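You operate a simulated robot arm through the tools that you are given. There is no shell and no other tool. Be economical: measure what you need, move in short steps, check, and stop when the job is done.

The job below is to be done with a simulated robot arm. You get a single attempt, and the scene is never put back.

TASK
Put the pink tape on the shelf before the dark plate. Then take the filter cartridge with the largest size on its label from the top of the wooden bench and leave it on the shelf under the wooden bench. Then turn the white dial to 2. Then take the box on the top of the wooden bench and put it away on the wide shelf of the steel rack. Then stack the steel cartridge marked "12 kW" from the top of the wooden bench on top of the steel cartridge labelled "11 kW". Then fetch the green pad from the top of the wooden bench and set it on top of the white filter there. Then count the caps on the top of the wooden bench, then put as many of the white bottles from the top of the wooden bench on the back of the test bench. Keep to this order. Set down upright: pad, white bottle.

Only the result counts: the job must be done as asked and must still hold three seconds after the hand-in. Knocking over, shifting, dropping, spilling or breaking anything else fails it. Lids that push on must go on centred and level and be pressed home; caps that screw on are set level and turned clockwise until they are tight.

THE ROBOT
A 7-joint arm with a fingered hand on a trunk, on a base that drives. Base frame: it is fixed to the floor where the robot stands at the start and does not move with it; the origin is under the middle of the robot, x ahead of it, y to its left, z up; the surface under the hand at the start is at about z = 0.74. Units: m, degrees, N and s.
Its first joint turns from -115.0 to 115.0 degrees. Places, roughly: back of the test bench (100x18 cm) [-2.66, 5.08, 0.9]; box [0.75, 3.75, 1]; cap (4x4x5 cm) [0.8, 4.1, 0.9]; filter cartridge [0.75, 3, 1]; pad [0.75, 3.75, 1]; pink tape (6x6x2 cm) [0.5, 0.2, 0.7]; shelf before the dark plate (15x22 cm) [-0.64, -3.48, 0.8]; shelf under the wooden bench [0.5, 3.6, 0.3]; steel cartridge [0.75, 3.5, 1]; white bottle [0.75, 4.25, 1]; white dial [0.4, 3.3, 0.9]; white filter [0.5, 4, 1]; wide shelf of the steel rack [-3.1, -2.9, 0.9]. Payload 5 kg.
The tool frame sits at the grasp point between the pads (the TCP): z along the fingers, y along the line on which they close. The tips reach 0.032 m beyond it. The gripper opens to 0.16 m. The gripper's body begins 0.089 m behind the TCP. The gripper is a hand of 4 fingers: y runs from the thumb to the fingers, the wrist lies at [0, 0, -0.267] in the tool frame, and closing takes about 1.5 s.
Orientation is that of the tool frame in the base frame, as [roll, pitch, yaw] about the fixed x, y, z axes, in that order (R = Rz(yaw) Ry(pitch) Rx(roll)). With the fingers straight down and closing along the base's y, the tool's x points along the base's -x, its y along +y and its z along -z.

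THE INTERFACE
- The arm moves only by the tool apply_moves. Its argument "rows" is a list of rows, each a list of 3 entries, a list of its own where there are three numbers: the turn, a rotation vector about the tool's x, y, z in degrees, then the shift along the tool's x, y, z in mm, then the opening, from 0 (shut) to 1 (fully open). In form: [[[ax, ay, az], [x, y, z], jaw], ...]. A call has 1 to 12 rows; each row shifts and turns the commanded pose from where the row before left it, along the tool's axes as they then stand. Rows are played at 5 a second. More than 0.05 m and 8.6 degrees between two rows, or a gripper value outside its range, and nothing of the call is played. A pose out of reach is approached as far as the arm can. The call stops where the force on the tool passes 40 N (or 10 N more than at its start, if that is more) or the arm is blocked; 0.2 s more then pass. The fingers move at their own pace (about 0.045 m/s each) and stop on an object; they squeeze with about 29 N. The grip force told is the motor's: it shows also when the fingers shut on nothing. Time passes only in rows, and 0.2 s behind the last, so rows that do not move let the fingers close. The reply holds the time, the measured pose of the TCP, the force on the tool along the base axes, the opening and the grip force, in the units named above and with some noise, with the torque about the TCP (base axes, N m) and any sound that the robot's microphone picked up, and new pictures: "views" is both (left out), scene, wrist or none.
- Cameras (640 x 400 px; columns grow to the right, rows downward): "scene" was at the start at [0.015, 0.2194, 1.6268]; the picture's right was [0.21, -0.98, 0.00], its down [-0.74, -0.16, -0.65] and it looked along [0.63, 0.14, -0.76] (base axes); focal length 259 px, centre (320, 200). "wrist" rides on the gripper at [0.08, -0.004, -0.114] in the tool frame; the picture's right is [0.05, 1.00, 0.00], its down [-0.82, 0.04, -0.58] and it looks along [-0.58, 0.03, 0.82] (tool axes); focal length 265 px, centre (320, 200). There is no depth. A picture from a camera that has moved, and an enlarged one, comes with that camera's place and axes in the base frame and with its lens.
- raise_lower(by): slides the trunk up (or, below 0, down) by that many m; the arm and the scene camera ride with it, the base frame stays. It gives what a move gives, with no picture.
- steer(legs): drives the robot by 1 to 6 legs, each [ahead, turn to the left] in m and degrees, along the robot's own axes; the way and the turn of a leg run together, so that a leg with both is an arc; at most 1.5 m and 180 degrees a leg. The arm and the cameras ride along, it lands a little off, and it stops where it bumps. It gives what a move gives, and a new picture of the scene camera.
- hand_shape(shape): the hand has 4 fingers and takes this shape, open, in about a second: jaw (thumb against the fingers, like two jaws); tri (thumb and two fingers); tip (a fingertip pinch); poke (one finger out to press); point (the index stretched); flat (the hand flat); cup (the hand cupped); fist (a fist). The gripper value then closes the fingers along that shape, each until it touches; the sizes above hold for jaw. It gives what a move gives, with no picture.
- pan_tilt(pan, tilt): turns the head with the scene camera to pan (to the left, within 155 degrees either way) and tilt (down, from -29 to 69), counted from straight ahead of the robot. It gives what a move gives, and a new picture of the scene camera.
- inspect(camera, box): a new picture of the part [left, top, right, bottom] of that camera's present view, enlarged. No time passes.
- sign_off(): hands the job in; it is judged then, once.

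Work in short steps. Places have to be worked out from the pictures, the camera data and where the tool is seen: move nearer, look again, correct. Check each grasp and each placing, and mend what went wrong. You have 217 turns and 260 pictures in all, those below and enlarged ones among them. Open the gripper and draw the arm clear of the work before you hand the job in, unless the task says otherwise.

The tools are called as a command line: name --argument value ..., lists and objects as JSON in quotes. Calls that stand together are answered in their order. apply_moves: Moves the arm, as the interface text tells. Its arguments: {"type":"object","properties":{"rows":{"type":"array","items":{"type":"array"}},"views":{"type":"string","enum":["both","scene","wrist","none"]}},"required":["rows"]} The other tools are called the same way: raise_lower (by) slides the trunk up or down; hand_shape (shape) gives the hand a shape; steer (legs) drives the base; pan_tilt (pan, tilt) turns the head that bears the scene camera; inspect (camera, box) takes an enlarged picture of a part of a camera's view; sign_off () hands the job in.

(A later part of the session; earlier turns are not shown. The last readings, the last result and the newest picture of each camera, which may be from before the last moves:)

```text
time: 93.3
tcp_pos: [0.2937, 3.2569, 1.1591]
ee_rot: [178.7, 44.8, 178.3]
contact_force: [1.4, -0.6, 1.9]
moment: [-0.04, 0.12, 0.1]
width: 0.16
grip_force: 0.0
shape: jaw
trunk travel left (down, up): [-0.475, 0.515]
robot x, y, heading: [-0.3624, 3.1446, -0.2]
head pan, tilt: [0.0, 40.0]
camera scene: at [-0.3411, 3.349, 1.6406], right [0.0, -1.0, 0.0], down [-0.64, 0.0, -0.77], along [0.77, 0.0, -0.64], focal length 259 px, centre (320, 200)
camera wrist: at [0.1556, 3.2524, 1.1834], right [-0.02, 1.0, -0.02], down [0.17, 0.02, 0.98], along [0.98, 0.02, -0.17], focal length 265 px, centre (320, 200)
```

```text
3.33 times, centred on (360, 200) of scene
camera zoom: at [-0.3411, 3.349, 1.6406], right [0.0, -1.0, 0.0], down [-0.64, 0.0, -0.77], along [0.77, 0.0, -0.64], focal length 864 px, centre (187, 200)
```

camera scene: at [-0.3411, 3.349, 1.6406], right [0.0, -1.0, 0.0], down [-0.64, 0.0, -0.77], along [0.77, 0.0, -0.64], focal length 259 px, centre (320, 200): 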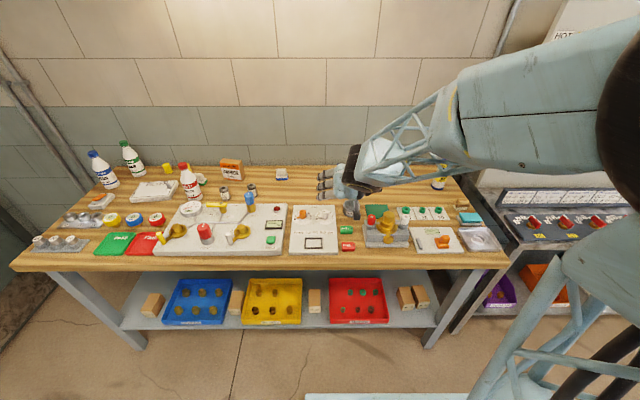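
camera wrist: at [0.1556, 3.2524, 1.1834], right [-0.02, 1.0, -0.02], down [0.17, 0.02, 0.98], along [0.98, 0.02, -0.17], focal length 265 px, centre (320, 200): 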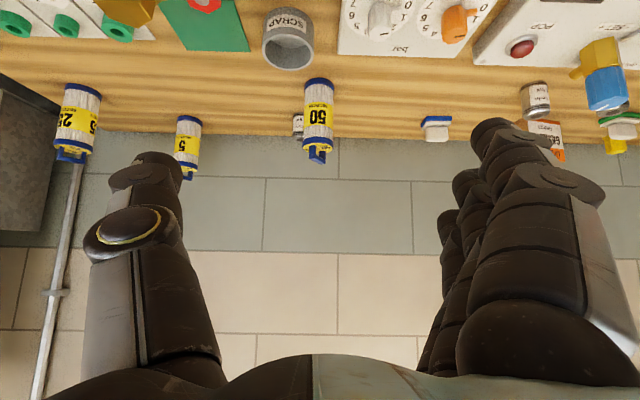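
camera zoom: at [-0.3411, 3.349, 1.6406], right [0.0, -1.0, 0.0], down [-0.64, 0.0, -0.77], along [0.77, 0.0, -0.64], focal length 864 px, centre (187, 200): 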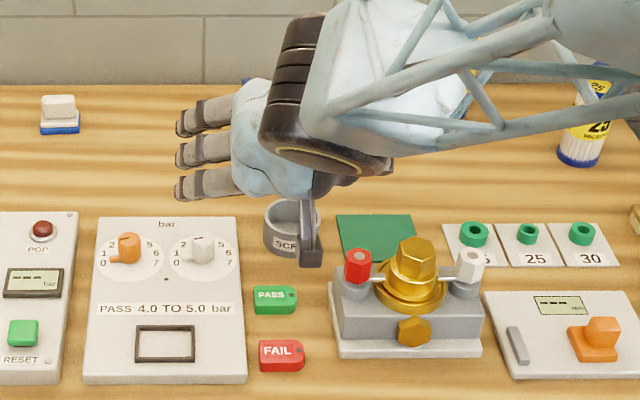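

Approach along the tool axis part way for better triangulation.

apply_moves --rows '[[[0, 0, 0], [-9, 0, 44], 1], [[0, 0, 0], [-9, 0, 44], 1], [[0, 0, 0], [-9, 0, 44], 1], [[0, 0, 0], [-9, 0, 44], 1]]' --views "wrist"

inspect --camera "wrist" --box '[220, 0, 420, 170]'

```text
time: 94.3
tcp_pos: [0.4466, 3.2524, 1.063]
ee_rot: [-180.0, 45.0, 179.7]
contact_force: [-0.3, -0.6, 0.0]
moment: [0.01, -0.01, -0.04]
width: 0.16
grip_force: 0.1
shape: jaw
trunk travel left (down, up): [-0.475, 0.515]
robot x, y, heading: [-0.3684, 3.1437, -0.4]
head pan, tilt: [0.0, 40.0]
camera wrist: at [0.3077, 3.2486, 1.0857], right [-0.03, 1.0, -0.04], down [0.17, 0.04, 0.98], along [0.99, 0.03, -0.17], focal length 265 px, centre (320, 200)
```

wrist: 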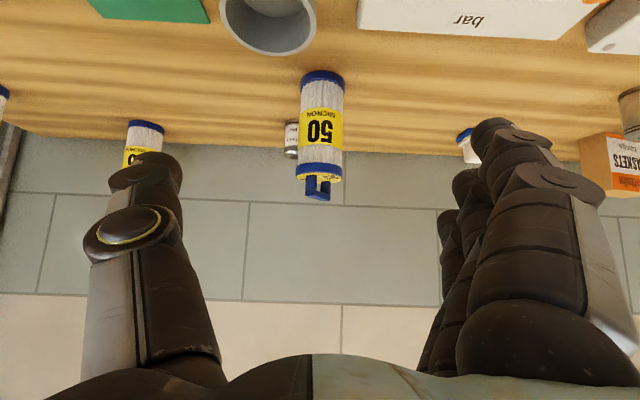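

```text
2.35 times, centred on (320, 85) of wrist
camera zoom: at [0.3077, 3.2486, 1.0857], right [-0.03, 1.0, -0.04], down [0.17, 0.04, 0.98], along [0.99, 0.03, -0.17], focal length 624 px, centre (320, 471)
```

zoom: 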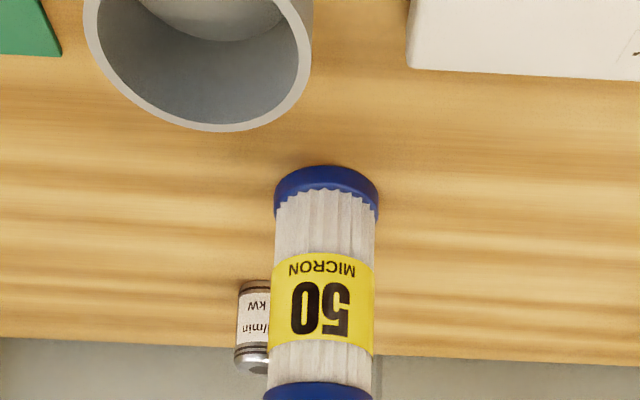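

Cartridge center about (0.645, 3.256), table ≈ 0.865. Advance closer and recheck.

apply_moves --rows '[[[0, 0, 0], [-5, 1, 39], 1], [[0, 0, 0], [-5, 1, 39], 1], [[0, 0, 0], [-4, 1, 39], 1]]'

inspect --camera "wrist" --box '[220, 0, 420, 170]'

```text
time: 95.1
tcp_pos: [0.5388, 3.2567, 0.9894]
ee_rot: [-180.0, 45.0, 179.8]
contact_force: [-0.9, -0.8, 0.7]
moment: [0.02, -0.01, -0.03]
width: 0.1598
grip_force: 0.1
shape: jaw
trunk travel left (down, up): [-0.475, 0.515]
robot x, y, heading: [-0.3673, 3.1393, -0.4]
head pan, tilt: [0.0, 40.0]
camera scene: at [-0.3409, 3.349, 1.6405], right [0.0, -1.0, 0.0], down [-0.64, 0.0, -0.77], along [0.77, 0.0, -0.64], focal length 259 px, centre (320, 200)
camera wrist: at [0.4007, 3.2519, 1.0115], right [-0.03, 1.0, -0.04], down [0.17, 0.04, 0.99], along [0.99, 0.03, -0.17], focal length 265 px, centre (320, 200)
```

scene: 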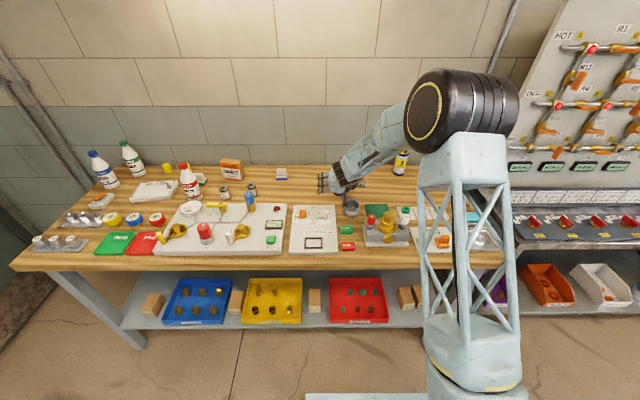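
wrist: 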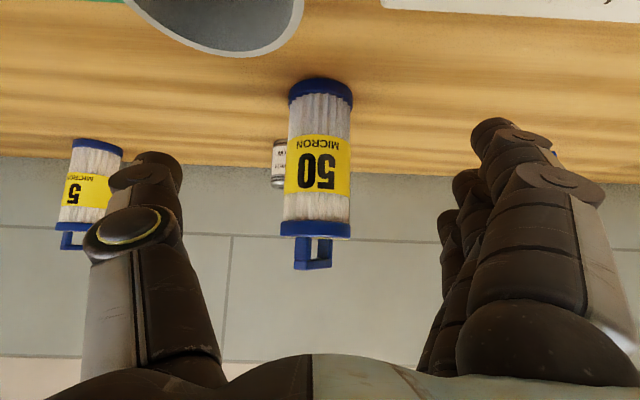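

```text
2.35 times, centred on (320, 85) of wrist
camera zoom: at [0.4007, 3.2519, 1.0115], right [-0.03, 1.0, -0.04], down [0.17, 0.04, 0.99], along [0.99, 0.03, -0.17], focal length 624 px, centre (320, 471)
```

zoom: 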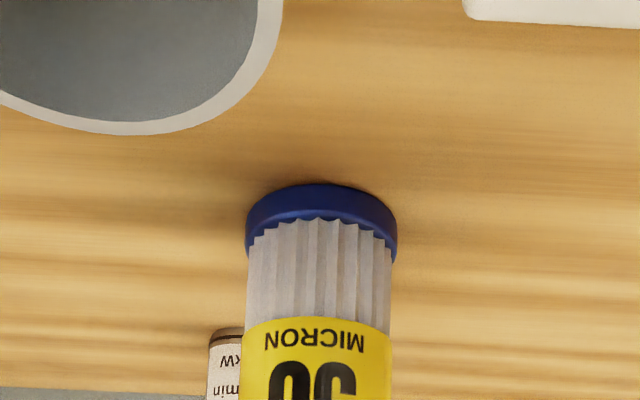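

Base at z≈0.866; center ≈(0.627, 3.256). Final approach, then close.

apply_moves --rows '[[[0, 0, 0], [-13, 0, 29], 1], [[0, 0, 0], [-13, 0, 29], 1], [[0, 0, 0], [-13, 0, 29], 1], [[0, 0, 0], [0, 0, 0], 1]]' --views "wrist"

```text
time: 96.1
tcp_pos: [0.6283, 3.2572, 0.9538]
ee_rot: [-180.0, 45.1, 179.8]
contact_force: [-0.5, 0.3, -1.0]
moment: [0.01, 0.0, -0.04]
width: 0.16
grip_force: 0.0
shape: jaw
trunk travel left (down, up): [-0.475, 0.515]
robot x, y, heading: [-0.3671, 3.1475, -0.3]
head pan, tilt: [0.0, 40.0]
camera wrist: at [0.4893, 3.2516, 0.9777], right [-0.03, 1.0, -0.04], down [0.17, 0.04, 0.98], along [0.99, 0.03, -0.17], focal length 265 px, centre (320, 200)
```

wrist: 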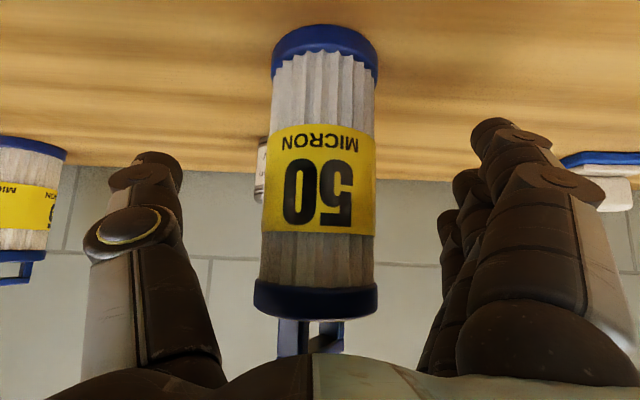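

Well aligned on the label; closing and lifting slightly.

apply_moves --rows '[[[0, 0, 0], [0, 0, 0], 0], [[0, 0, 0], [0, 0, 0], 0], [[0, 0, 0], [0, 0, 0], 0], [[0, 0, 0], [0, 0, 0], 0], [[0, 0, 0], [0, 0, 0], 0], [[0, 0, 0], [0, 0, 0], 0], [[0, 0, 0], [0, 0, 0], 0], [[0, 0, 0], [0, 0, 0], 0], [[0, 0, 0], [-14, 0, -14], 0]]' --views "wrist"

```text
time: 98.1
tcp_pos: [0.6281, 3.2571, 0.9741]
ee_rot: [-179.8, 45.1, 179.8]
contact_force: [0.9, 0.2, 1.4]
moment: [0.0, -0.02, 0.0]
width: 0.0364
grip_force: 5.1
shape: jaw
trunk travel left (down, up): [-0.475, 0.515]
robot x, y, heading: [-0.3663, 3.1489, -0.3]
head pan, tilt: [0.0, 40.0]
camera wrist: at [0.4896, 3.2519, 0.9972], right [-0.03, 1.0, -0.04], down [0.17, 0.04, 0.98], along [0.99, 0.03, -0.17], focal length 265 px, centre (320, 200)
```

wrist: 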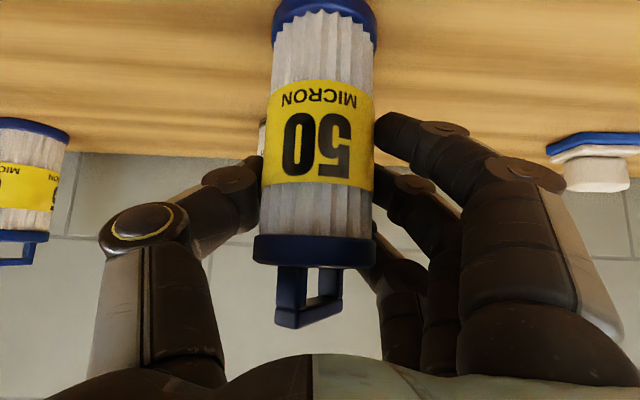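

The lift happened before the grip was firm; the cartridge stayed on the table. Return down 20 mm and let it close fully.

apply_moves --rows '[[[0, 0, 0], [0, 0, 0], 0.4], [[0, 0, 0], [0, 0, 0], 0.4], [[0, 0, 0], [7, 0, 7], 0.4], [[0, 0, 0], [7, 0, 7], 0.4], [[0, 0, 0], [0, 0, 0], 0], [[0, 0, 0], [0, 0, 0], 0], [[0, 0, 0], [0, 0, 0], 0], [[0, 0, 0], [0, 0, 0], 0], [[0, 0, 0], [0, 0, 0], 0], [[0, 0, 0], [0, 0, 0], 0], [[0, 0, 0], [0, 0, 0], 0], [[0, 0, 0], [0, 0, 0], 0]]' --views "wrist"

```text
time: 100.7
tcp_pos: [0.6282, 3.2565, 0.9529]
ee_rot: [-179.9, 45.1, 179.7]
contact_force: [-1.8, -0.9, 1.7]
moment: [-0.03, 0.16, 0.03]
width: 0.0327
grip_force: 28.7
shape: jaw
trunk travel left (down, up): [-0.475, 0.515]
robot x, y, heading: [-0.3668, 3.1466, -0.3]
head pan, tilt: [0.0, 40.0]
camera wrist: at [0.4898, 3.2515, 0.9766], right [-0.03, 1.0, -0.04], down [0.17, 0.04, 0.98], along [0.99, 0.03, -0.17], focal length 265 px, centre (320, 200)
```

wrist: 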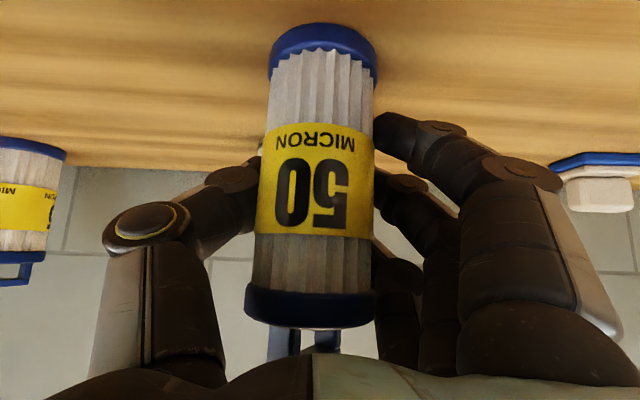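

Firm grip now. Lift straight up.

apply_moves --rows '[[[0, 0, 0], [-14, 0, -14], 0], [[0, 0, 0], [-28, 0, -28], 0], [[0, 0, 0], [-28, 0, -28], 0], [[0, 0, 0], [-28, 0, -28], 0]]'

```text
time: 101.7
tcp_pos: [0.6262, 3.2544, 1.0943]
ee_rot: [-180.0, 45.0, 179.8]
contact_force: [0.2, -0.5, -2.1]
moment: [-0.01, 0.01, -0.01]
width: 0.0316
grip_force: 29.0
shape: jaw
trunk travel left (down, up): [-0.475, 0.515]
robot x, y, heading: [-0.3645, 3.1454, -0.5]
head pan, tilt: [0.0, 40.0]
camera scene: at [-0.3412, 3.3488, 1.6405], right [0.0, -1.0, 0.0], down [-0.64, 0.0, -0.77], along [0.77, 0.0, -0.64], focal length 259 px, centre (320, 200)
camera wrist: at [0.488, 3.2494, 1.1179], right [-0.03, 1.0, -0.04], down [0.17, 0.04, 0.98], along [0.99, 0.03, -0.17], focal length 265 px, centre (320, 200)
```

scene: 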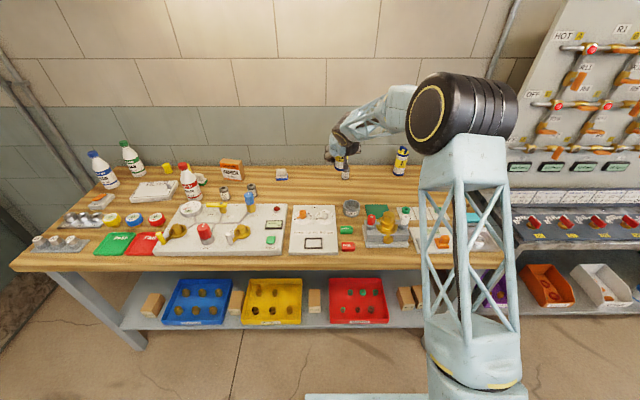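
wrist: 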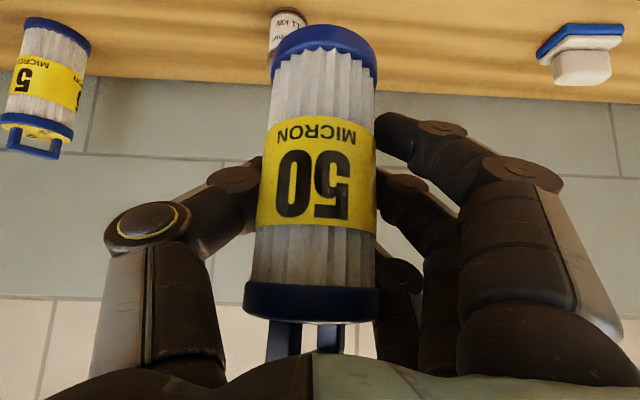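

Cartridge held. Back the robot off from the bench, shift sideways, then lower the trunk fully.

steer --legs '[[-0.58, 0.4]]'

apply_moves --rows '[[[0, 0, 0], [0, 30, 0], 0], [[0, 0, 0], [0, 30, 0], 0], [[0, 0, 0], [0, 30, 0], 0], [[0, 0, 0], [0, 25, 0], 0]]' --views "none"

raise_lower --by -0.474

pan_tilt --pan 0 --tilt 35

```text
time: 105.0
tcp_pos: [0.0454, 3.2669, 1.0951]
ee_rot: [-179.9, 45.1, -179.5]
contact_force: [-0.5, -0.4, -1.3]
moment: [0.02, 0.0, -0.02]
width: 0.0315
grip_force: 29.0
shape: jaw
trunk travel left (down, up): [-0.475, 0.515]
robot x, y, heading: [-0.9436, 3.1446, 0.3]
head pan, tilt: [0.0, 40.0]
camera scene: at [-0.9239, 3.3481, 1.6405], right [0.01, -1.0, 0.0], down [-0.64, -0.01, -0.77], along [0.77, 0.01, -0.64], focal length 259 px, centre (320, 200)
```

scene: 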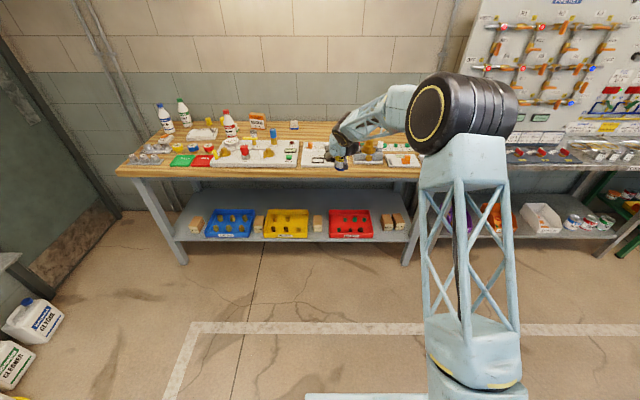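

```text
time: 106.0
tcp_pos: [0.042, 3.3831, 1.0952]
ee_rot: [-179.9, 45.0, -179.5]
contact_force: [0.1, 0.4, -1.8]
moment: [-0.04, -0.03, -0.02]
width: 0.0315
grip_force: 29.0
shape: jaw
trunk travel left (down, up): [-0.475, 0.515]
robot x, y, heading: [-0.9473, 3.143, 0.4]
head pan, tilt: [0.0, 40.0]
```

```text
refused: -0.474 is not a number from -0.4 to 0.4
```

```text
time: 106.6
tcp_pos: [0.0427, 3.3828, 1.0963]
ee_rot: [180.0, 45.2, -179.5]
contact_force: [-0.1, -0.1, -2.2]
moment: [0.01, -0.06, 0.04]
width: 0.0315
grip_force: 28.4
shape: jaw
trunk travel left (down, up): [-0.475, 0.515]
robot x, y, heading: [-0.9408, 3.1454, 0.4]
head pan, tilt: [0.0, 35.0]
camera scene: at [-0.9206, 3.3484, 1.648], right [0.01, -1.0, 0.0], down [-0.57, -0.01, -0.82], along [0.82, 0.01, -0.57], focal length 259 px, centre (320, 200)
```

scene: 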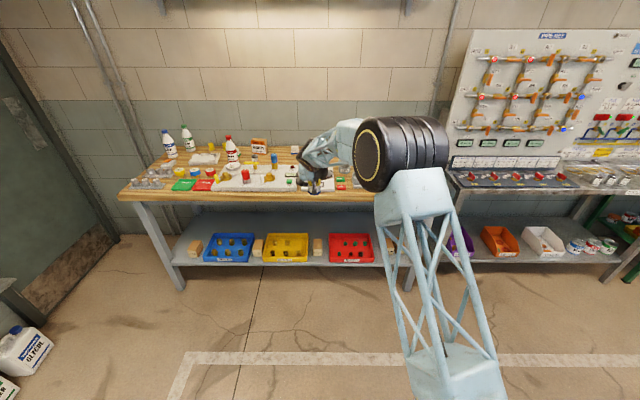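

raise_lower --by -0.4

raise_lower --by -0.074

pan_tilt --pan 0 --tilt 35

inspect --camera "wrist" --box '[0, 0, 640, 400]'

```text
time: 110.5
tcp_pos: [0.0432, 3.3833, 0.6957]
ee_rot: [-179.9, 45.2, -179.5]
contact_force: [0.2, 0.4, -1.7]
moment: [-0.02, -0.03, -0.01]
width: 0.0314
grip_force: 29.0
shape: jaw
trunk travel left (down, up): [-0.075, 0.915]
robot x, y, heading: [-0.95, 3.145, 0.6]
head pan, tilt: [0.0, 35.0]
```

```text
time: 111.6
tcp_pos: [0.0432, 3.3824, 0.6221]
ee_rot: [-179.8, 45.1, -179.5]
contact_force: [0.1, 0.0, -1.5]
moment: [-0.03, -0.04, -0.02]
width: 0.0312
grip_force: 29.3
shape: jaw
trunk travel left (down, up): [-0.001, 0.989]
robot x, y, heading: [-0.9475, 3.1447, 0.5]
head pan, tilt: [0.0, 35.0]
```

```text
time: 112.2
tcp_pos: [0.0433, 3.3824, 0.621]
ee_rot: [-179.9, 45.1, -179.6]
contact_force: [-0.4, -0.5, -2.1]
moment: [0.0, -0.02, 0.04]
width: 0.0316
grip_force: 29.1
shape: jaw
trunk travel left (down, up): [-0.001, 0.989]
robot x, y, heading: [-0.9491, 3.1432, 0.5]
head pan, tilt: [0.0, 35.0]
camera scene: at [-0.9207, 3.3482, 1.174], right [0.01, -1.0, 0.0], down [-0.57, -0.01, -0.82], along [0.82, 0.01, -0.57], focal length 259 px, centre (320, 200)
```

scene: 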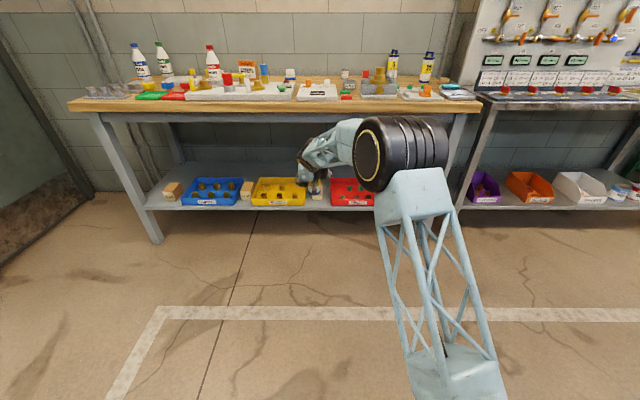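

```text
1.00 times, centred on (320, 200) of wrist (not enlarged: the box is as wide or as high as the picture)
camera zoom: at [-0.0953, 3.3757, 0.6444], right [-0.04, 1.0, -0.04], down [0.17, 0.04, 0.98], along [0.98, 0.04, -0.17], focal length 265 px, centre (320, 200)
```

zoom: 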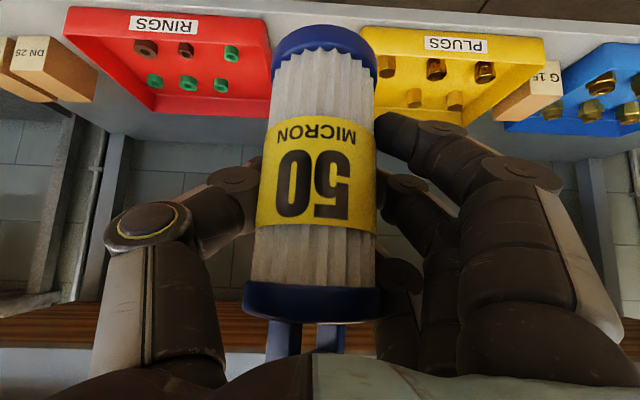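

Lower the TCP to about 0.51 in front of the bench and look at geometry.

apply_moves --rows '[[[0, 0, 0], [26, 0, 26], 0], [[0, 0, 0], [26, 0, 26], 0], [[0, 0, 0], [25, 0, 25], 0]]' --views "both"

inspect --camera "scene" --box '[220, 70, 480, 230]'

```text
time: 113.0
tcp_pos: [0.0429, 3.3826, 0.5122]
ee_rot: [-179.9, 45.1, -179.5]
contact_force: [0.1, -0.2, 0.2]
moment: [0.03, 0.02, -0.01]
width: 0.0312
grip_force: 29.2
shape: jaw
trunk travel left (down, up): [-0.001, 0.989]
robot x, y, heading: [-0.9456, 3.1488, 0.5]
head pan, tilt: [0.0, 35.0]
camera scene: at [-0.9209, 3.348, 1.1741], right [0.01, -1.0, 0.0], down [-0.57, 0.0, -0.82], along [0.82, 0.01, -0.57], focal length 259 px, centre (320, 200)
camera wrist: at [-0.0948, 3.3748, 0.5356], right [-0.04, 1.0, -0.04], down [0.17, 0.04, 0.98], along [0.98, 0.04, -0.17], focal length 265 px, centre (320, 200)
```

scene: 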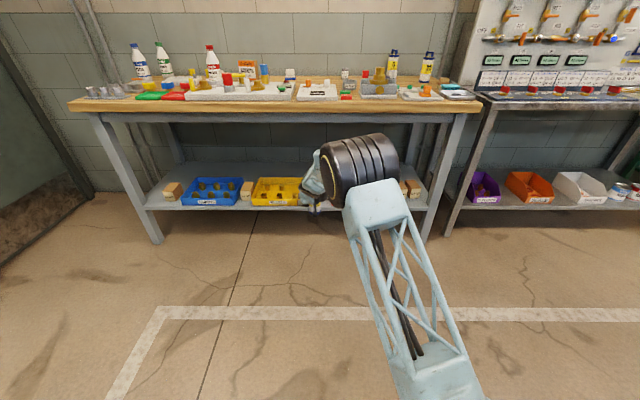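
wrist: 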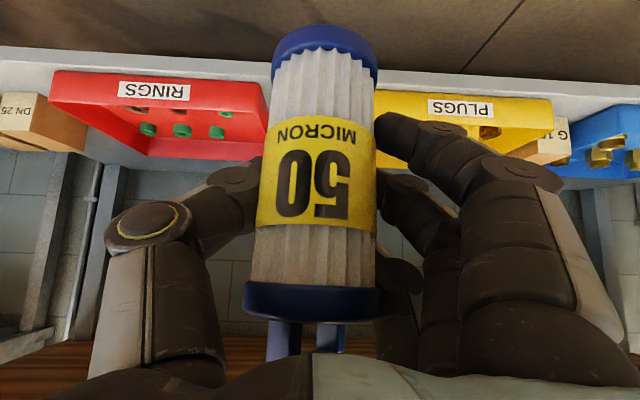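

```text
2.46 times, centred on (350, 150) of scene
camera zoom: at [-0.9209, 3.348, 1.1741], right [0.01, -1.0, 0.0], down [-0.57, 0.0, -0.82], along [0.82, 0.01, -0.57], focal length 638 px, centre (246, 323)
```

zoom: 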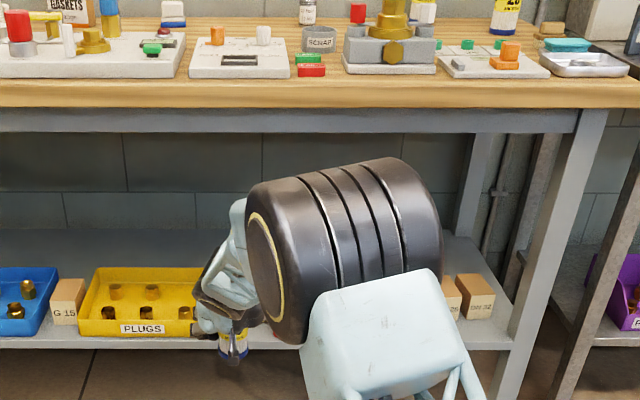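

Extend the arm forward a bit to flatten the forearm, still in front of the bench.

apply_moves --rows '[[[0, 0, 0], [-31, 0, 31], 0], [[0, 0, 0], [-31, 0, 31], 0], [[0, 0, 0], [-30, 0, 30], 0]]' --views "both"

inspect --camera "scene" --box '[220, 70, 480, 230]'

```text
time: 113.8
tcp_pos: [0.1706, 3.3838, 0.5134]
ee_rot: [-179.9, 45.2, -179.4]
contact_force: [-0.5, 0.4, 0.3]
moment: [0.0, 0.03, 0.01]
width: 0.0315
grip_force: 29.2
shape: jaw
trunk travel left (down, up): [-0.001, 0.989]
robot x, y, heading: [-0.9492, 3.1437, 0.7]
head pan, tilt: [0.0, 35.0]
camera scene: at [-0.9211, 3.3482, 1.174], right [0.01, -1.0, 0.0], down [-0.57, -0.01, -0.82], along [0.82, 0.01, -0.57], focal length 259 px, centre (320, 200)
camera wrist: at [0.0323, 3.3767, 0.5368], right [-0.05, 1.0, -0.04], down [0.17, 0.04, 0.99], along [0.98, 0.04, -0.17], focal length 265 px, centre (320, 200)
```

scene: 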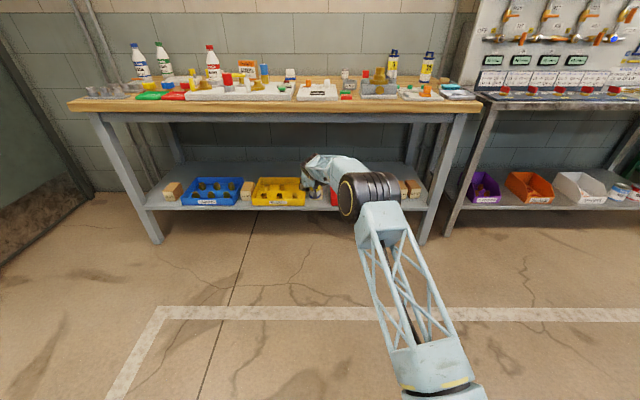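
wrist: 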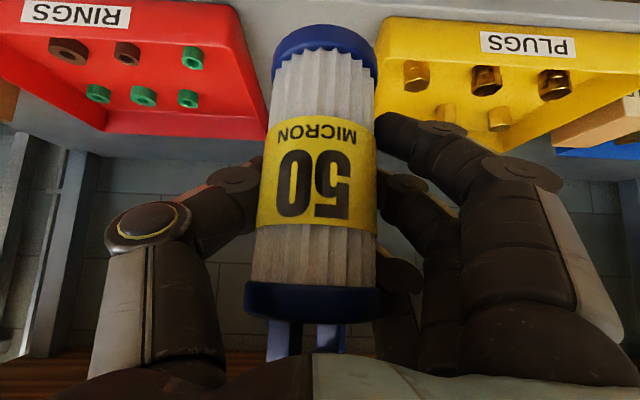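

```text
2.46 times, centred on (350, 150) of scene
camera zoom: at [-0.9211, 3.3482, 1.174], right [0.01, -1.0, 0.0], down [-0.57, -0.01, -0.82], along [0.82, 0.01, -0.57], focal length 638 px, centre (246, 323)
```

zoom: 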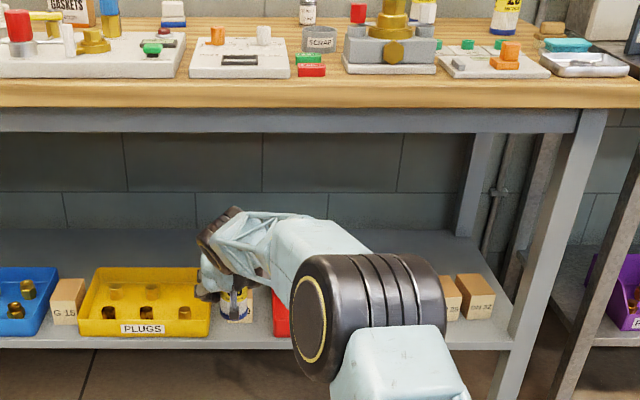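

The forearm is now flat and low. Drive forward in two steps under the bench.

steer --legs '[[0.2, -0.4]]'

inspect --camera "wrist" --box '[0, 0, 640, 400]'

```text
time: 115.4
tcp_pos: [0.3687, 3.38, 0.5127]
ee_rot: [-179.9, 45.1, -179.7]
contact_force: [0.1, 0.0, -1.2]
moment: [-0.02, -0.01, -0.03]
width: 0.0311
grip_force: 28.5
shape: jaw
trunk travel left (down, up): [-0.001, 0.989]
robot x, y, heading: [-0.751, 3.1506, -0.1]
head pan, tilt: [0.0, 35.0]
camera scene: at [-0.7223, 3.3493, 1.174], right [0.0, -1.0, 0.0], down [-0.57, 0.0, -0.82], along [0.82, 0.0, -0.57], focal length 259 px, centre (320, 200)
```

scene: 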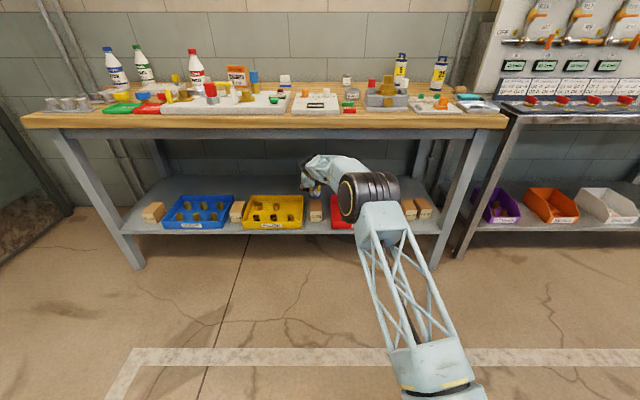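

```text
1.00 times, centred on (320, 200) of wrist (not enlarged: the box is as wide or as high as the picture)
camera zoom: at [0.2306, 3.3733, 0.5361], right [-0.04, 1.0, -0.04], down [0.17, 0.04, 0.98], along [0.99, 0.03, -0.17], focal length 265 px, centre (320, 200)
```

zoom: 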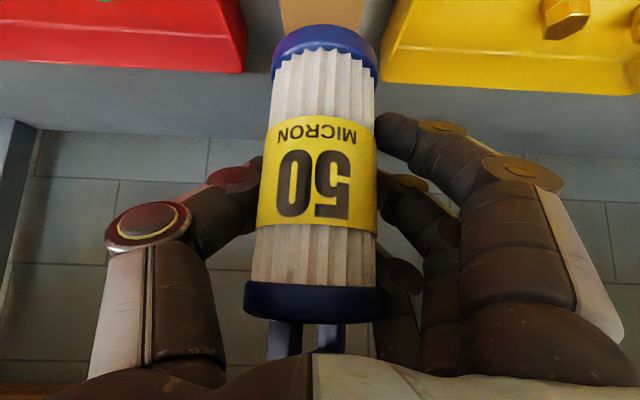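

steer --legs '[[0.2, 0]]'

inspect --camera "wrist" --box '[0, 0, 640, 400]'

```text
time: 117.0
tcp_pos: [0.5589, 3.3835, 0.4815]
ee_rot: [-179.1, 43.0, -178.8]
contact_force: [0.0, -0.2, -2.4]
moment: [0.04, -0.01, 0.04]
width: 0.0311
grip_force: 29.3
shape: jaw
trunk travel left (down, up): [-0.001, 0.989]
robot x, y, heading: [-0.5477, 3.1429, 0.5]
head pan, tilt: [0.0, 35.0]
camera scene: at [-0.5238, 3.3522, 1.1719], right [0.01, -1.0, 0.0], down [-0.57, -0.01, -0.82], along [0.82, 0.0, -0.57], focal length 259 px, centre (320, 200)
```

scene: 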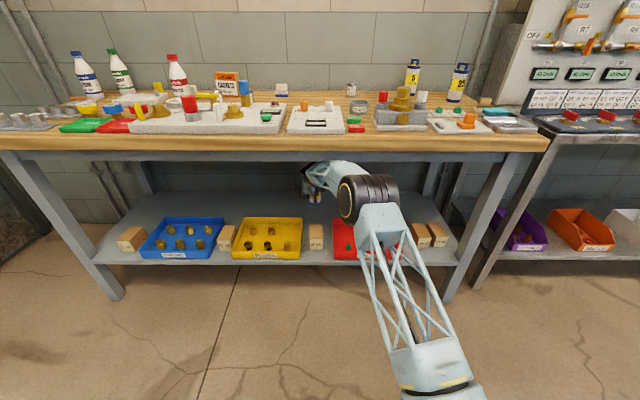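

```text
1.00 times, centred on (320, 200) of wrist (not enlarged: the box is as wide or as high as the picture)
camera zoom: at [0.4218, 3.3766, 0.5095], right [-0.05, 1.0, -0.05], down [0.2, 0.06, 0.98], along [0.98, 0.04, -0.2], focal length 265 px, centre (320, 200)
```

zoom: 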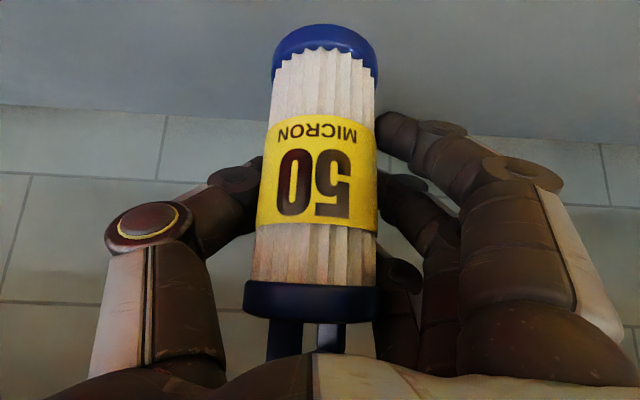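

The forearm seems to touch the bench's underside slightly (TCP pushed down). Lower the hand to relieve it.

apply_moves --rows '[[[0, 0, 0], [17, 0, 17], 0], [[0, 0, 0], [17, 0, 17], 0], [[0, 0, 0], [14, 0, 14], 0]]' --views "both"

```text
time: 117.8
tcp_pos: [0.5592, 3.3823, 0.4132]
ee_rot: [-179.4, 42.9, -178.9]
contact_force: [-0.6, 0.5, -0.8]
moment: [0.01, -0.01, 0.0]
width: 0.0311
grip_force: 28.7
shape: jaw
trunk travel left (down, up): [-0.001, 0.989]
robot x, y, heading: [-0.5472, 3.1488, 0.2]
head pan, tilt: [0.0, 35.0]
camera scene: at [-0.5203, 3.3498, 1.1744], right [0.01, -1.0, 0.0], down [-0.57, 0.0, -0.82], along [0.82, 0.01, -0.57], focal length 259 px, centre (320, 200)
camera wrist: at [0.4212, 3.3747, 0.4407], right [-0.05, 1.0, -0.04], down [0.21, 0.05, 0.98], along [0.98, 0.04, -0.21], focal length 265 px, centre (320, 200)
```

scene: 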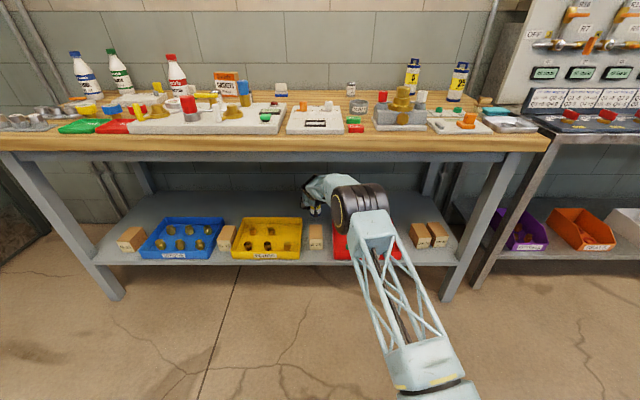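
wrist: 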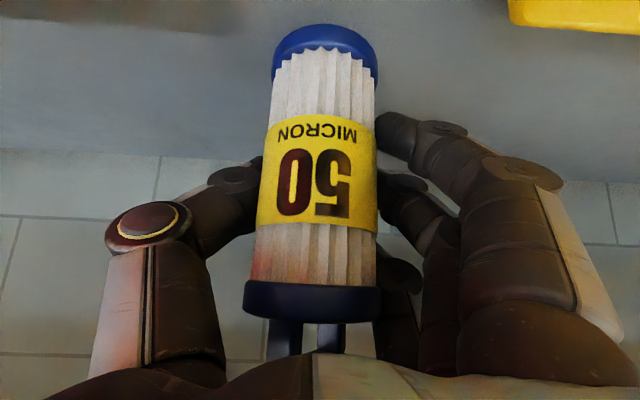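

Correct the 2° tilt and lower slowly to contact.

apply_moves --rows '[[[0, -2.1, 0], [0, 0, 0], 0], [[0, 0, 0], [5, 0, 5], 0], [[0, 0, 0], [3, 0, 3], 0], [[0, 0, 0], [2, 0, 2], 0]]' --views "none"

```text
time: 118.8
tcp_pos: [0.5567, 3.3824, 0.3986]
ee_rot: [-179.2, 44.8, -178.9]
contact_force: [-0.6, -0.1, -1.5]
moment: [0.01, -0.02, 0.0]
width: 0.0311
grip_force: 30.0
shape: jaw
trunk travel left (down, up): [-0.001, 0.989]
robot x, y, heading: [-0.5458, 3.1468, 0.4]
head pan, tilt: [0.0, 35.0]
```

apply_moves --rows '[[[0, 0, 0], [3, 0, 3], 0], [[0, 0, 0], [2, 0, 2], 0], [[0, 0, 0], [2, 0, 2], 0]]' --views "none"

inspect --camera "scene" --box '[270, 150, 400, 260]'

```text
time: 119.6
tcp_pos: [0.5568, 3.3815, 0.3874]
ee_rot: [-179.2, 44.8, -178.8]
contact_force: [-1.3, -0.9, -1.7]
moment: [0.0, 0.0, -0.02]
width: 0.0311
grip_force: 29.1
shape: jaw
trunk travel left (down, up): [-0.001, 0.989]
robot x, y, heading: [-0.5431, 3.1449, 0.5]
head pan, tilt: [0.0, 35.0]
```

```text
3.64 times, centred on (335, 205) of scene
camera zoom: at [-0.5202, 3.3499, 1.174], right [0.01, -1.0, 0.0], down [-0.57, 0.0, -0.82], along [0.82, 0.01, -0.57], focal length 942 px, centre (266, 182)
```

zoom: 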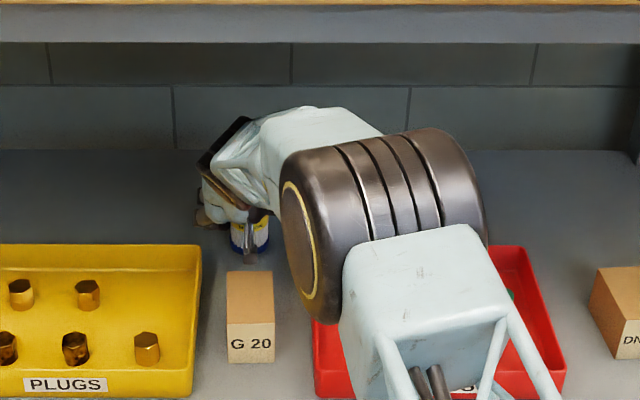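

Still free; continue lowering.

apply_moves --rows '[[[0, 0, 0], [2, 0, 2], 0], [[0, 0, 0], [2, 0, 2], 0], [[0, 0, 0], [2, 0, 2], 0], [[0, 0, 0], [2, 0, 2], 0]]' --views "none"

```text
time: 120.6
tcp_pos: [0.5588, 3.3804, 0.3758]
ee_rot: [-179.2, 44.9, -178.8]
contact_force: [-0.6, -0.1, -1.7]
moment: [-0.01, -0.03, 0.02]
width: 0.031
grip_force: 28.4
shape: jaw
trunk travel left (down, up): [-0.001, 0.989]
robot x, y, heading: [-0.5469, 3.1458, 0.4]
head pan, tilt: [0.0, 35.0]
```

apply_moves --rows '[[[0, 0, 0], [2, 0, 2], 0], [[0, 0, 0], [2, 0, 2], 0], [[0, 0, 0], [2, 0, 2], 0], [[0, 0, 0], [2, 0, 2], 0]]' --views "wrist"

inspect --camera "scene" --box '[290, 190, 350, 240]'

```text
time: 121.6
tcp_pos: [0.5597, 3.383, 0.3745]
ee_rot: [-179.3, 45.6, -178.9]
contact_force: [12.2, -0.6, 34.8]
moment: [-0.09, 0.39, 0.02]
width: 0.0317
grip_force: 29.0
shape: jaw
trunk travel left (down, up): [-0.001, 0.989]
robot x, y, heading: [-0.543, 3.1475, 0.2]
head pan, tilt: [0.0, 35.0]
camera wrist: at [0.4206, 3.3749, 0.3962], right [-0.05, 1.0, -0.04], down [0.16, 0.05, 0.99], along [0.99, 0.04, -0.16], focal length 265 px, centre (320, 200)
```

wrist: 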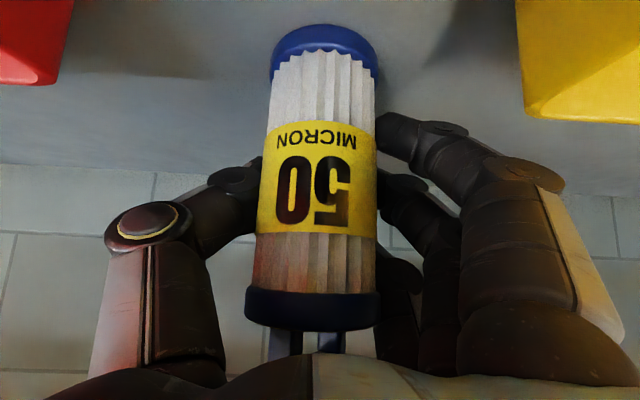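

```text
8.00 times, centred on (320, 215) of scene
camera zoom: at [-0.5226, 3.3492, 1.1747], right [0.01, -1.0, 0.0], down [-0.57, 0.0, -0.82], along [0.82, 0.01, -0.57], focal length 2073 px, centre (320, 80)
```

zoom: 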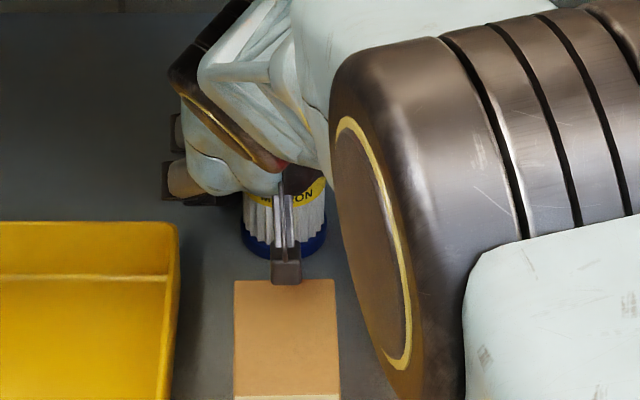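

Contact on the shelf. Relieve pressure a little, then open.

apply_moves --rows '[[[0, 0, 0], [-2, 0, -2], 0], [[0, 0, 0], [-1, 0, -1], 0], [[0, 0, 0], [-1, 0, -1], 0]]' --views "none"

apply_moves --rows '[[[0, 0, 0], [0, 0, 0], 0.2], [[0, 0, 0], [0, 0, 0], 0.3], [[0, 0, 0], [0, 0, 0], 0.4], [[0, 0, 0], [0, 0, 0], 0.5], [[0, 0, 0], [0, 0, 0], 0.5], [[0, 0, 0], [0, 0, 0], 0.5], [[0, 0, 0], [0, 0, 0], 0.5]]' --views "wrist"

```text
time: 122.4
tcp_pos: [0.556, 3.3823, 0.3683]
ee_rot: [-179.3, 44.7, -178.8]
contact_force: [0.2, 1.1, 7.4]
moment: [-0.1, 0.07, 0.04]
width: 0.0311
grip_force: 28.6
shape: jaw
trunk travel left (down, up): [-0.001, 0.989]
robot x, y, heading: [-0.5474, 3.1474, 0.4]
head pan, tilt: [0.0, 35.0]
```

```text
time: 124.0
tcp_pos: [0.5577, 3.3811, 0.3705]
ee_rot: [-179.2, 44.9, -178.8]
contact_force: [-0.3, -0.9, -0.6]
moment: [-0.04, 0.01, 0.0]
width: 0.0794
grip_force: 0.0
shape: jaw
trunk travel left (down, up): [-0.001, 0.989]
robot x, y, heading: [-0.5442, 3.1464, 0.4]
head pan, tilt: [0.0, 35.0]
camera wrist: at [0.4194, 3.3748, 0.3941], right [-0.05, 1.0, -0.05], down [0.17, 0.05, 0.98], along [0.98, 0.04, -0.17], focal length 265 px, centre (320, 200)
```

wrist: 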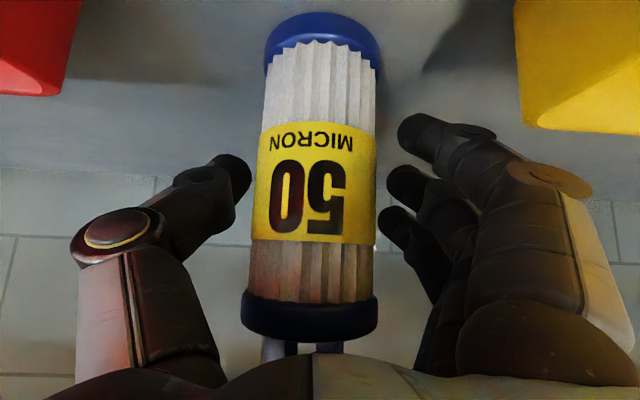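

Cartridge stands. Retreat along the tool axis, then drive back out.

apply_moves --rows '[[[0, 0, 0], [0, 0, -30], 0.5], [[0, 0, 0], [0, 0, -35], 0.5], [[0, 0, 0], [0, 0, -35], 0.5]]' --views "wrist"

steer --legs '[[-0.42, -0.4]]'

```text
time: 124.8
tcp_pos: [0.4868, 3.3818, 0.4429]
ee_rot: [-179.3, 44.7, -178.8]
contact_force: [0.3, -0.2, -1.0]
moment: [0.01, -0.08, 0.0]
width: 0.0792
grip_force: 0.1
shape: jaw
trunk travel left (down, up): [-0.001, 0.989]
robot x, y, heading: [-0.5476, 3.1473, 0.7]
head pan, tilt: [0.0, 35.0]
camera wrist: at [0.3495, 3.3749, 0.4661], right [-0.05, 1.0, -0.05], down [0.17, 0.05, 0.98], along [0.98, 0.04, -0.17], focal length 265 px, centre (320, 200)
```

wrist: 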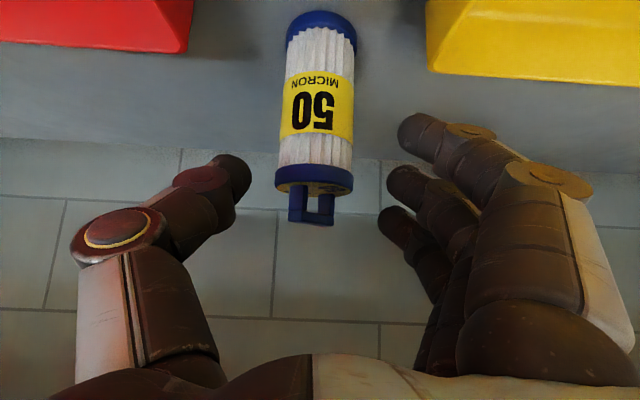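

```text
time: 127.4
tcp_pos: [0.0658, 3.3736, 0.4434]
ee_rot: [-179.1, 44.9, -179.4]
contact_force: [0.1, 0.0, -0.1]
moment: [-0.01, -0.02, 0.02]
width: 0.0792
grip_force: 0.0
shape: jaw
trunk travel left (down, up): [-0.001, 0.989]
robot x, y, heading: [-0.9687, 3.1452, -0.3]
head pan, tilt: [0.0, 35.0]
camera scene: at [-0.9423, 3.3485, 1.174], right [0.0, -1.0, 0.0], down [-0.57, 0.0, -0.82], along [0.82, 0.0, -0.57], focal length 259 px, centre (320, 200)
```

scene: 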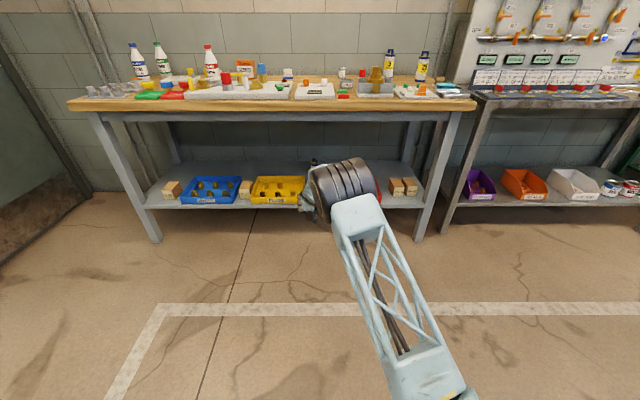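

Under-bench placement done. Raise up again and reorient the hand straight down.

raise_lower --by 0.4

raise_lower --by 0.074

apply_moves --rows '[[[0, 0, 0], [0, 0, -48], 0.5], [[0, 0, 0], [0, 0, -48], 0.5], [[0, 0, 0], [0, 0, -48], 0.5], [[0, 0, 0], [0, 0, -48], 0.5], [[0, 0, 0], [0, 0, -48], 0.5], [[0, 0, 0], [0, 0, -48], 0.5], [[0, 7.5, 0], [0, 0, 0], 0.5], [[0, 7.5, 0], [0, 0, 0], 0.5], [[0, 7.5, 0], [0, 0, 0], 0.5], [[0, 7.5, 0], [0, 0, 0], 0.5], [[0, 7.5, 0], [0, 0, 0], 0.5], [[0, 7.5, 0], [0, 0, 0], 0.5]]' --views "scene"

inspect --camera "scene" --box '[290, 110, 380, 170]'

```text
time: 131.2
tcp_pos: [0.0662, 3.3716, 0.8428]
ee_rot: [-179.2, 44.8, -179.3]
contact_force: [-0.6, 0.1, 0.5]
moment: [0.04, 0.01, 0.04]
width: 0.0789
grip_force: 0.0
shape: jaw
trunk travel left (down, up): [-0.401, 0.589]
robot x, y, heading: [-0.9731, 3.1447, 0.2]
head pan, tilt: [0.0, 35.0]
```

```text
time: 132.3
tcp_pos: [0.0669, 3.3727, 0.9175]
ee_rot: [-179.2, 44.9, -179.3]
contact_force: [0.2, -0.1, -0.3]
moment: [0.01, -0.02, -0.02]
width: 0.0794
grip_force: 0.1
shape: jaw
trunk travel left (down, up): [-0.475, 0.515]
robot x, y, heading: [-0.9682, 3.1445, -0.2]
head pan, tilt: [0.0, 35.0]
```

```text
time: 134.9
tcp_pos: [-0.1373, 3.3746, 1.1212]
ee_rot: [-179.6, -0.3, -179.9]
contact_force: [1.2, 0.1, -0.5]
moment: [0.02, 0.02, 0.02]
width: 0.0794
grip_force: 0.0
shape: jaw
trunk travel left (down, up): [-0.475, 0.515]
robot x, y, heading: [-0.9708, 3.1447, 0.3]
head pan, tilt: [0.0, 35.0]
camera scene: at [-0.9417, 3.3489, 1.6479], right [0.0, -1.0, 0.0], down [-0.57, 0.0, -0.82], along [0.82, 0.0, -0.57], focal length 259 px, centre (320, 200)
```

scene: 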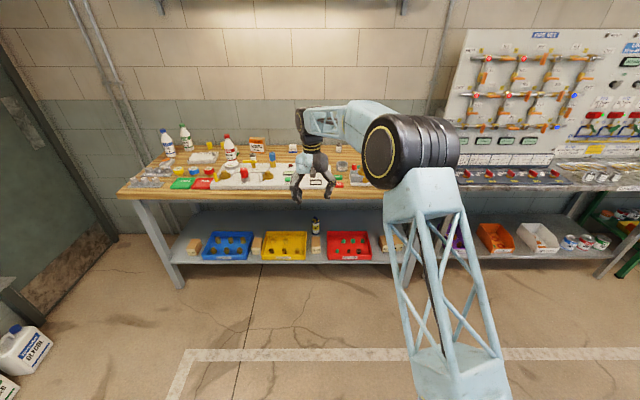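

```text
6.67 times, centred on (335, 140) of scene
camera zoom: at [-0.9417, 3.3489, 1.6479], right [0.0, -1.0, 0.0], down [-0.57, 0.0, -0.82], along [0.82, 0.0, -0.57], focal length 1728 px, centre (220, 600)
```

zoom: 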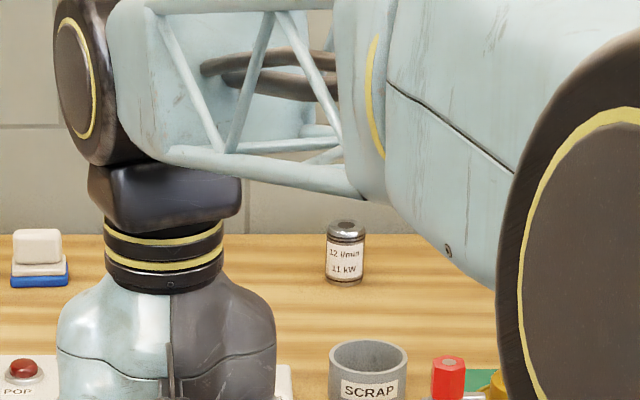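

Drive forward to bring the dial panel under the wrist camera.

steer --legs '[[0.5, -0.3]]'

apply_moves --rows '[[[0, 0, 0], [0, -10, 0], 0.5], [[0, 0, 0], [0, -10, 0], 0.5], [[0, 0, 0], [0, -10, 0], 0.5], [[0, 0, 0], [0, -10, 0], 0.5]]' --views "wrist"

inspect --camera "wrist" --box '[220, 100, 420, 260]'

```text
time: 137.8
tcp_pos: [0.3542, 3.3713, 1.1216]
ee_rot: [-179.4, 0.0, -179.9]
contact_force: [0.9, 0.1, -1.6]
moment: [0.0, 0.0, -0.02]
width: 0.0796
grip_force: 0.1
shape: jaw
trunk travel left (down, up): [-0.475, 0.515]
robot x, y, heading: [-0.4817, 3.1417, 0.0]
head pan, tilt: [0.0, 35.0]
camera scene: at [-0.45, 3.3476, 1.648], right [0.0, -1.0, 0.0], down [-0.57, 0.0, -0.82], along [0.82, 0.0, -0.57], focal length 259 px, centre (320, 200)
```

scene: 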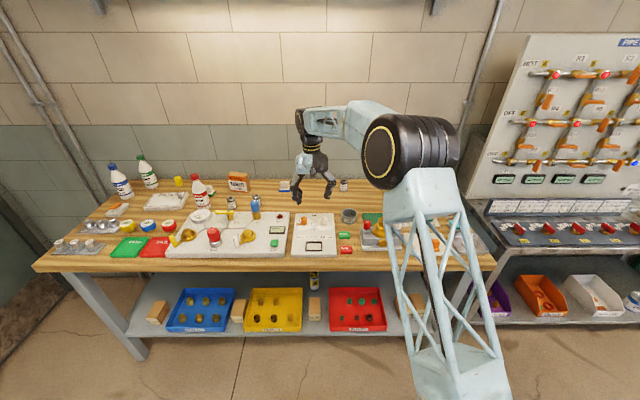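

```text
time: 138.8
tcp_pos: [0.3538, 3.3312, 1.1218]
ee_rot: [-179.5, 0.0, 180.0]
contact_force: [0.0, -0.6, 0.6]
moment: [0.0, -0.01, 0.01]
width: 0.0795
grip_force: 0.0
shape: jaw
trunk travel left (down, up): [-0.475, 0.515]
robot x, y, heading: [-0.4809, 3.1428, 0.2]
head pan, tilt: [0.0, 35.0]
camera wrist: at [0.2725, 3.3268, 1.2351], right [-0.05, 1.0, -0.01], down [0.82, 0.05, 0.58], along [0.58, 0.02, -0.82], focal length 265 px, centre (320, 200)
```

wrist: 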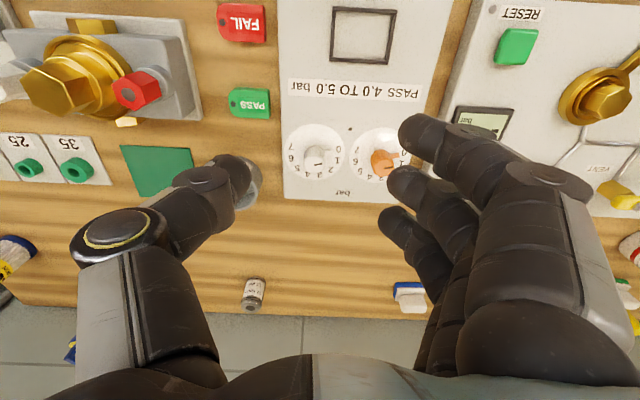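

```text
2.50 times, centred on (320, 180) of wrist
camera zoom: at [0.2725, 3.3268, 1.2351], right [-0.05, 1.0, -0.01], down [0.82, 0.05, 0.58], along [0.58, 0.02, -0.82], focal length 664 px, centre (320, 250)
```

zoom: 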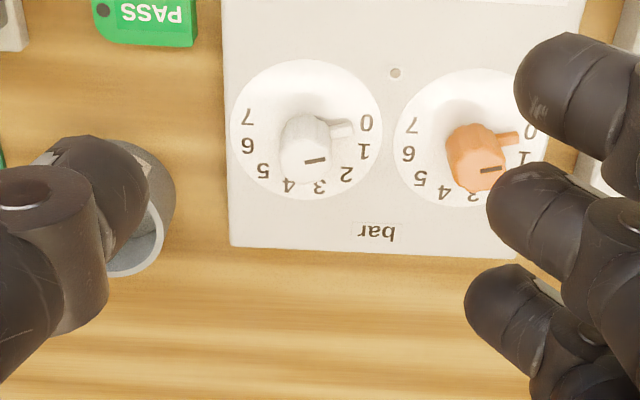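

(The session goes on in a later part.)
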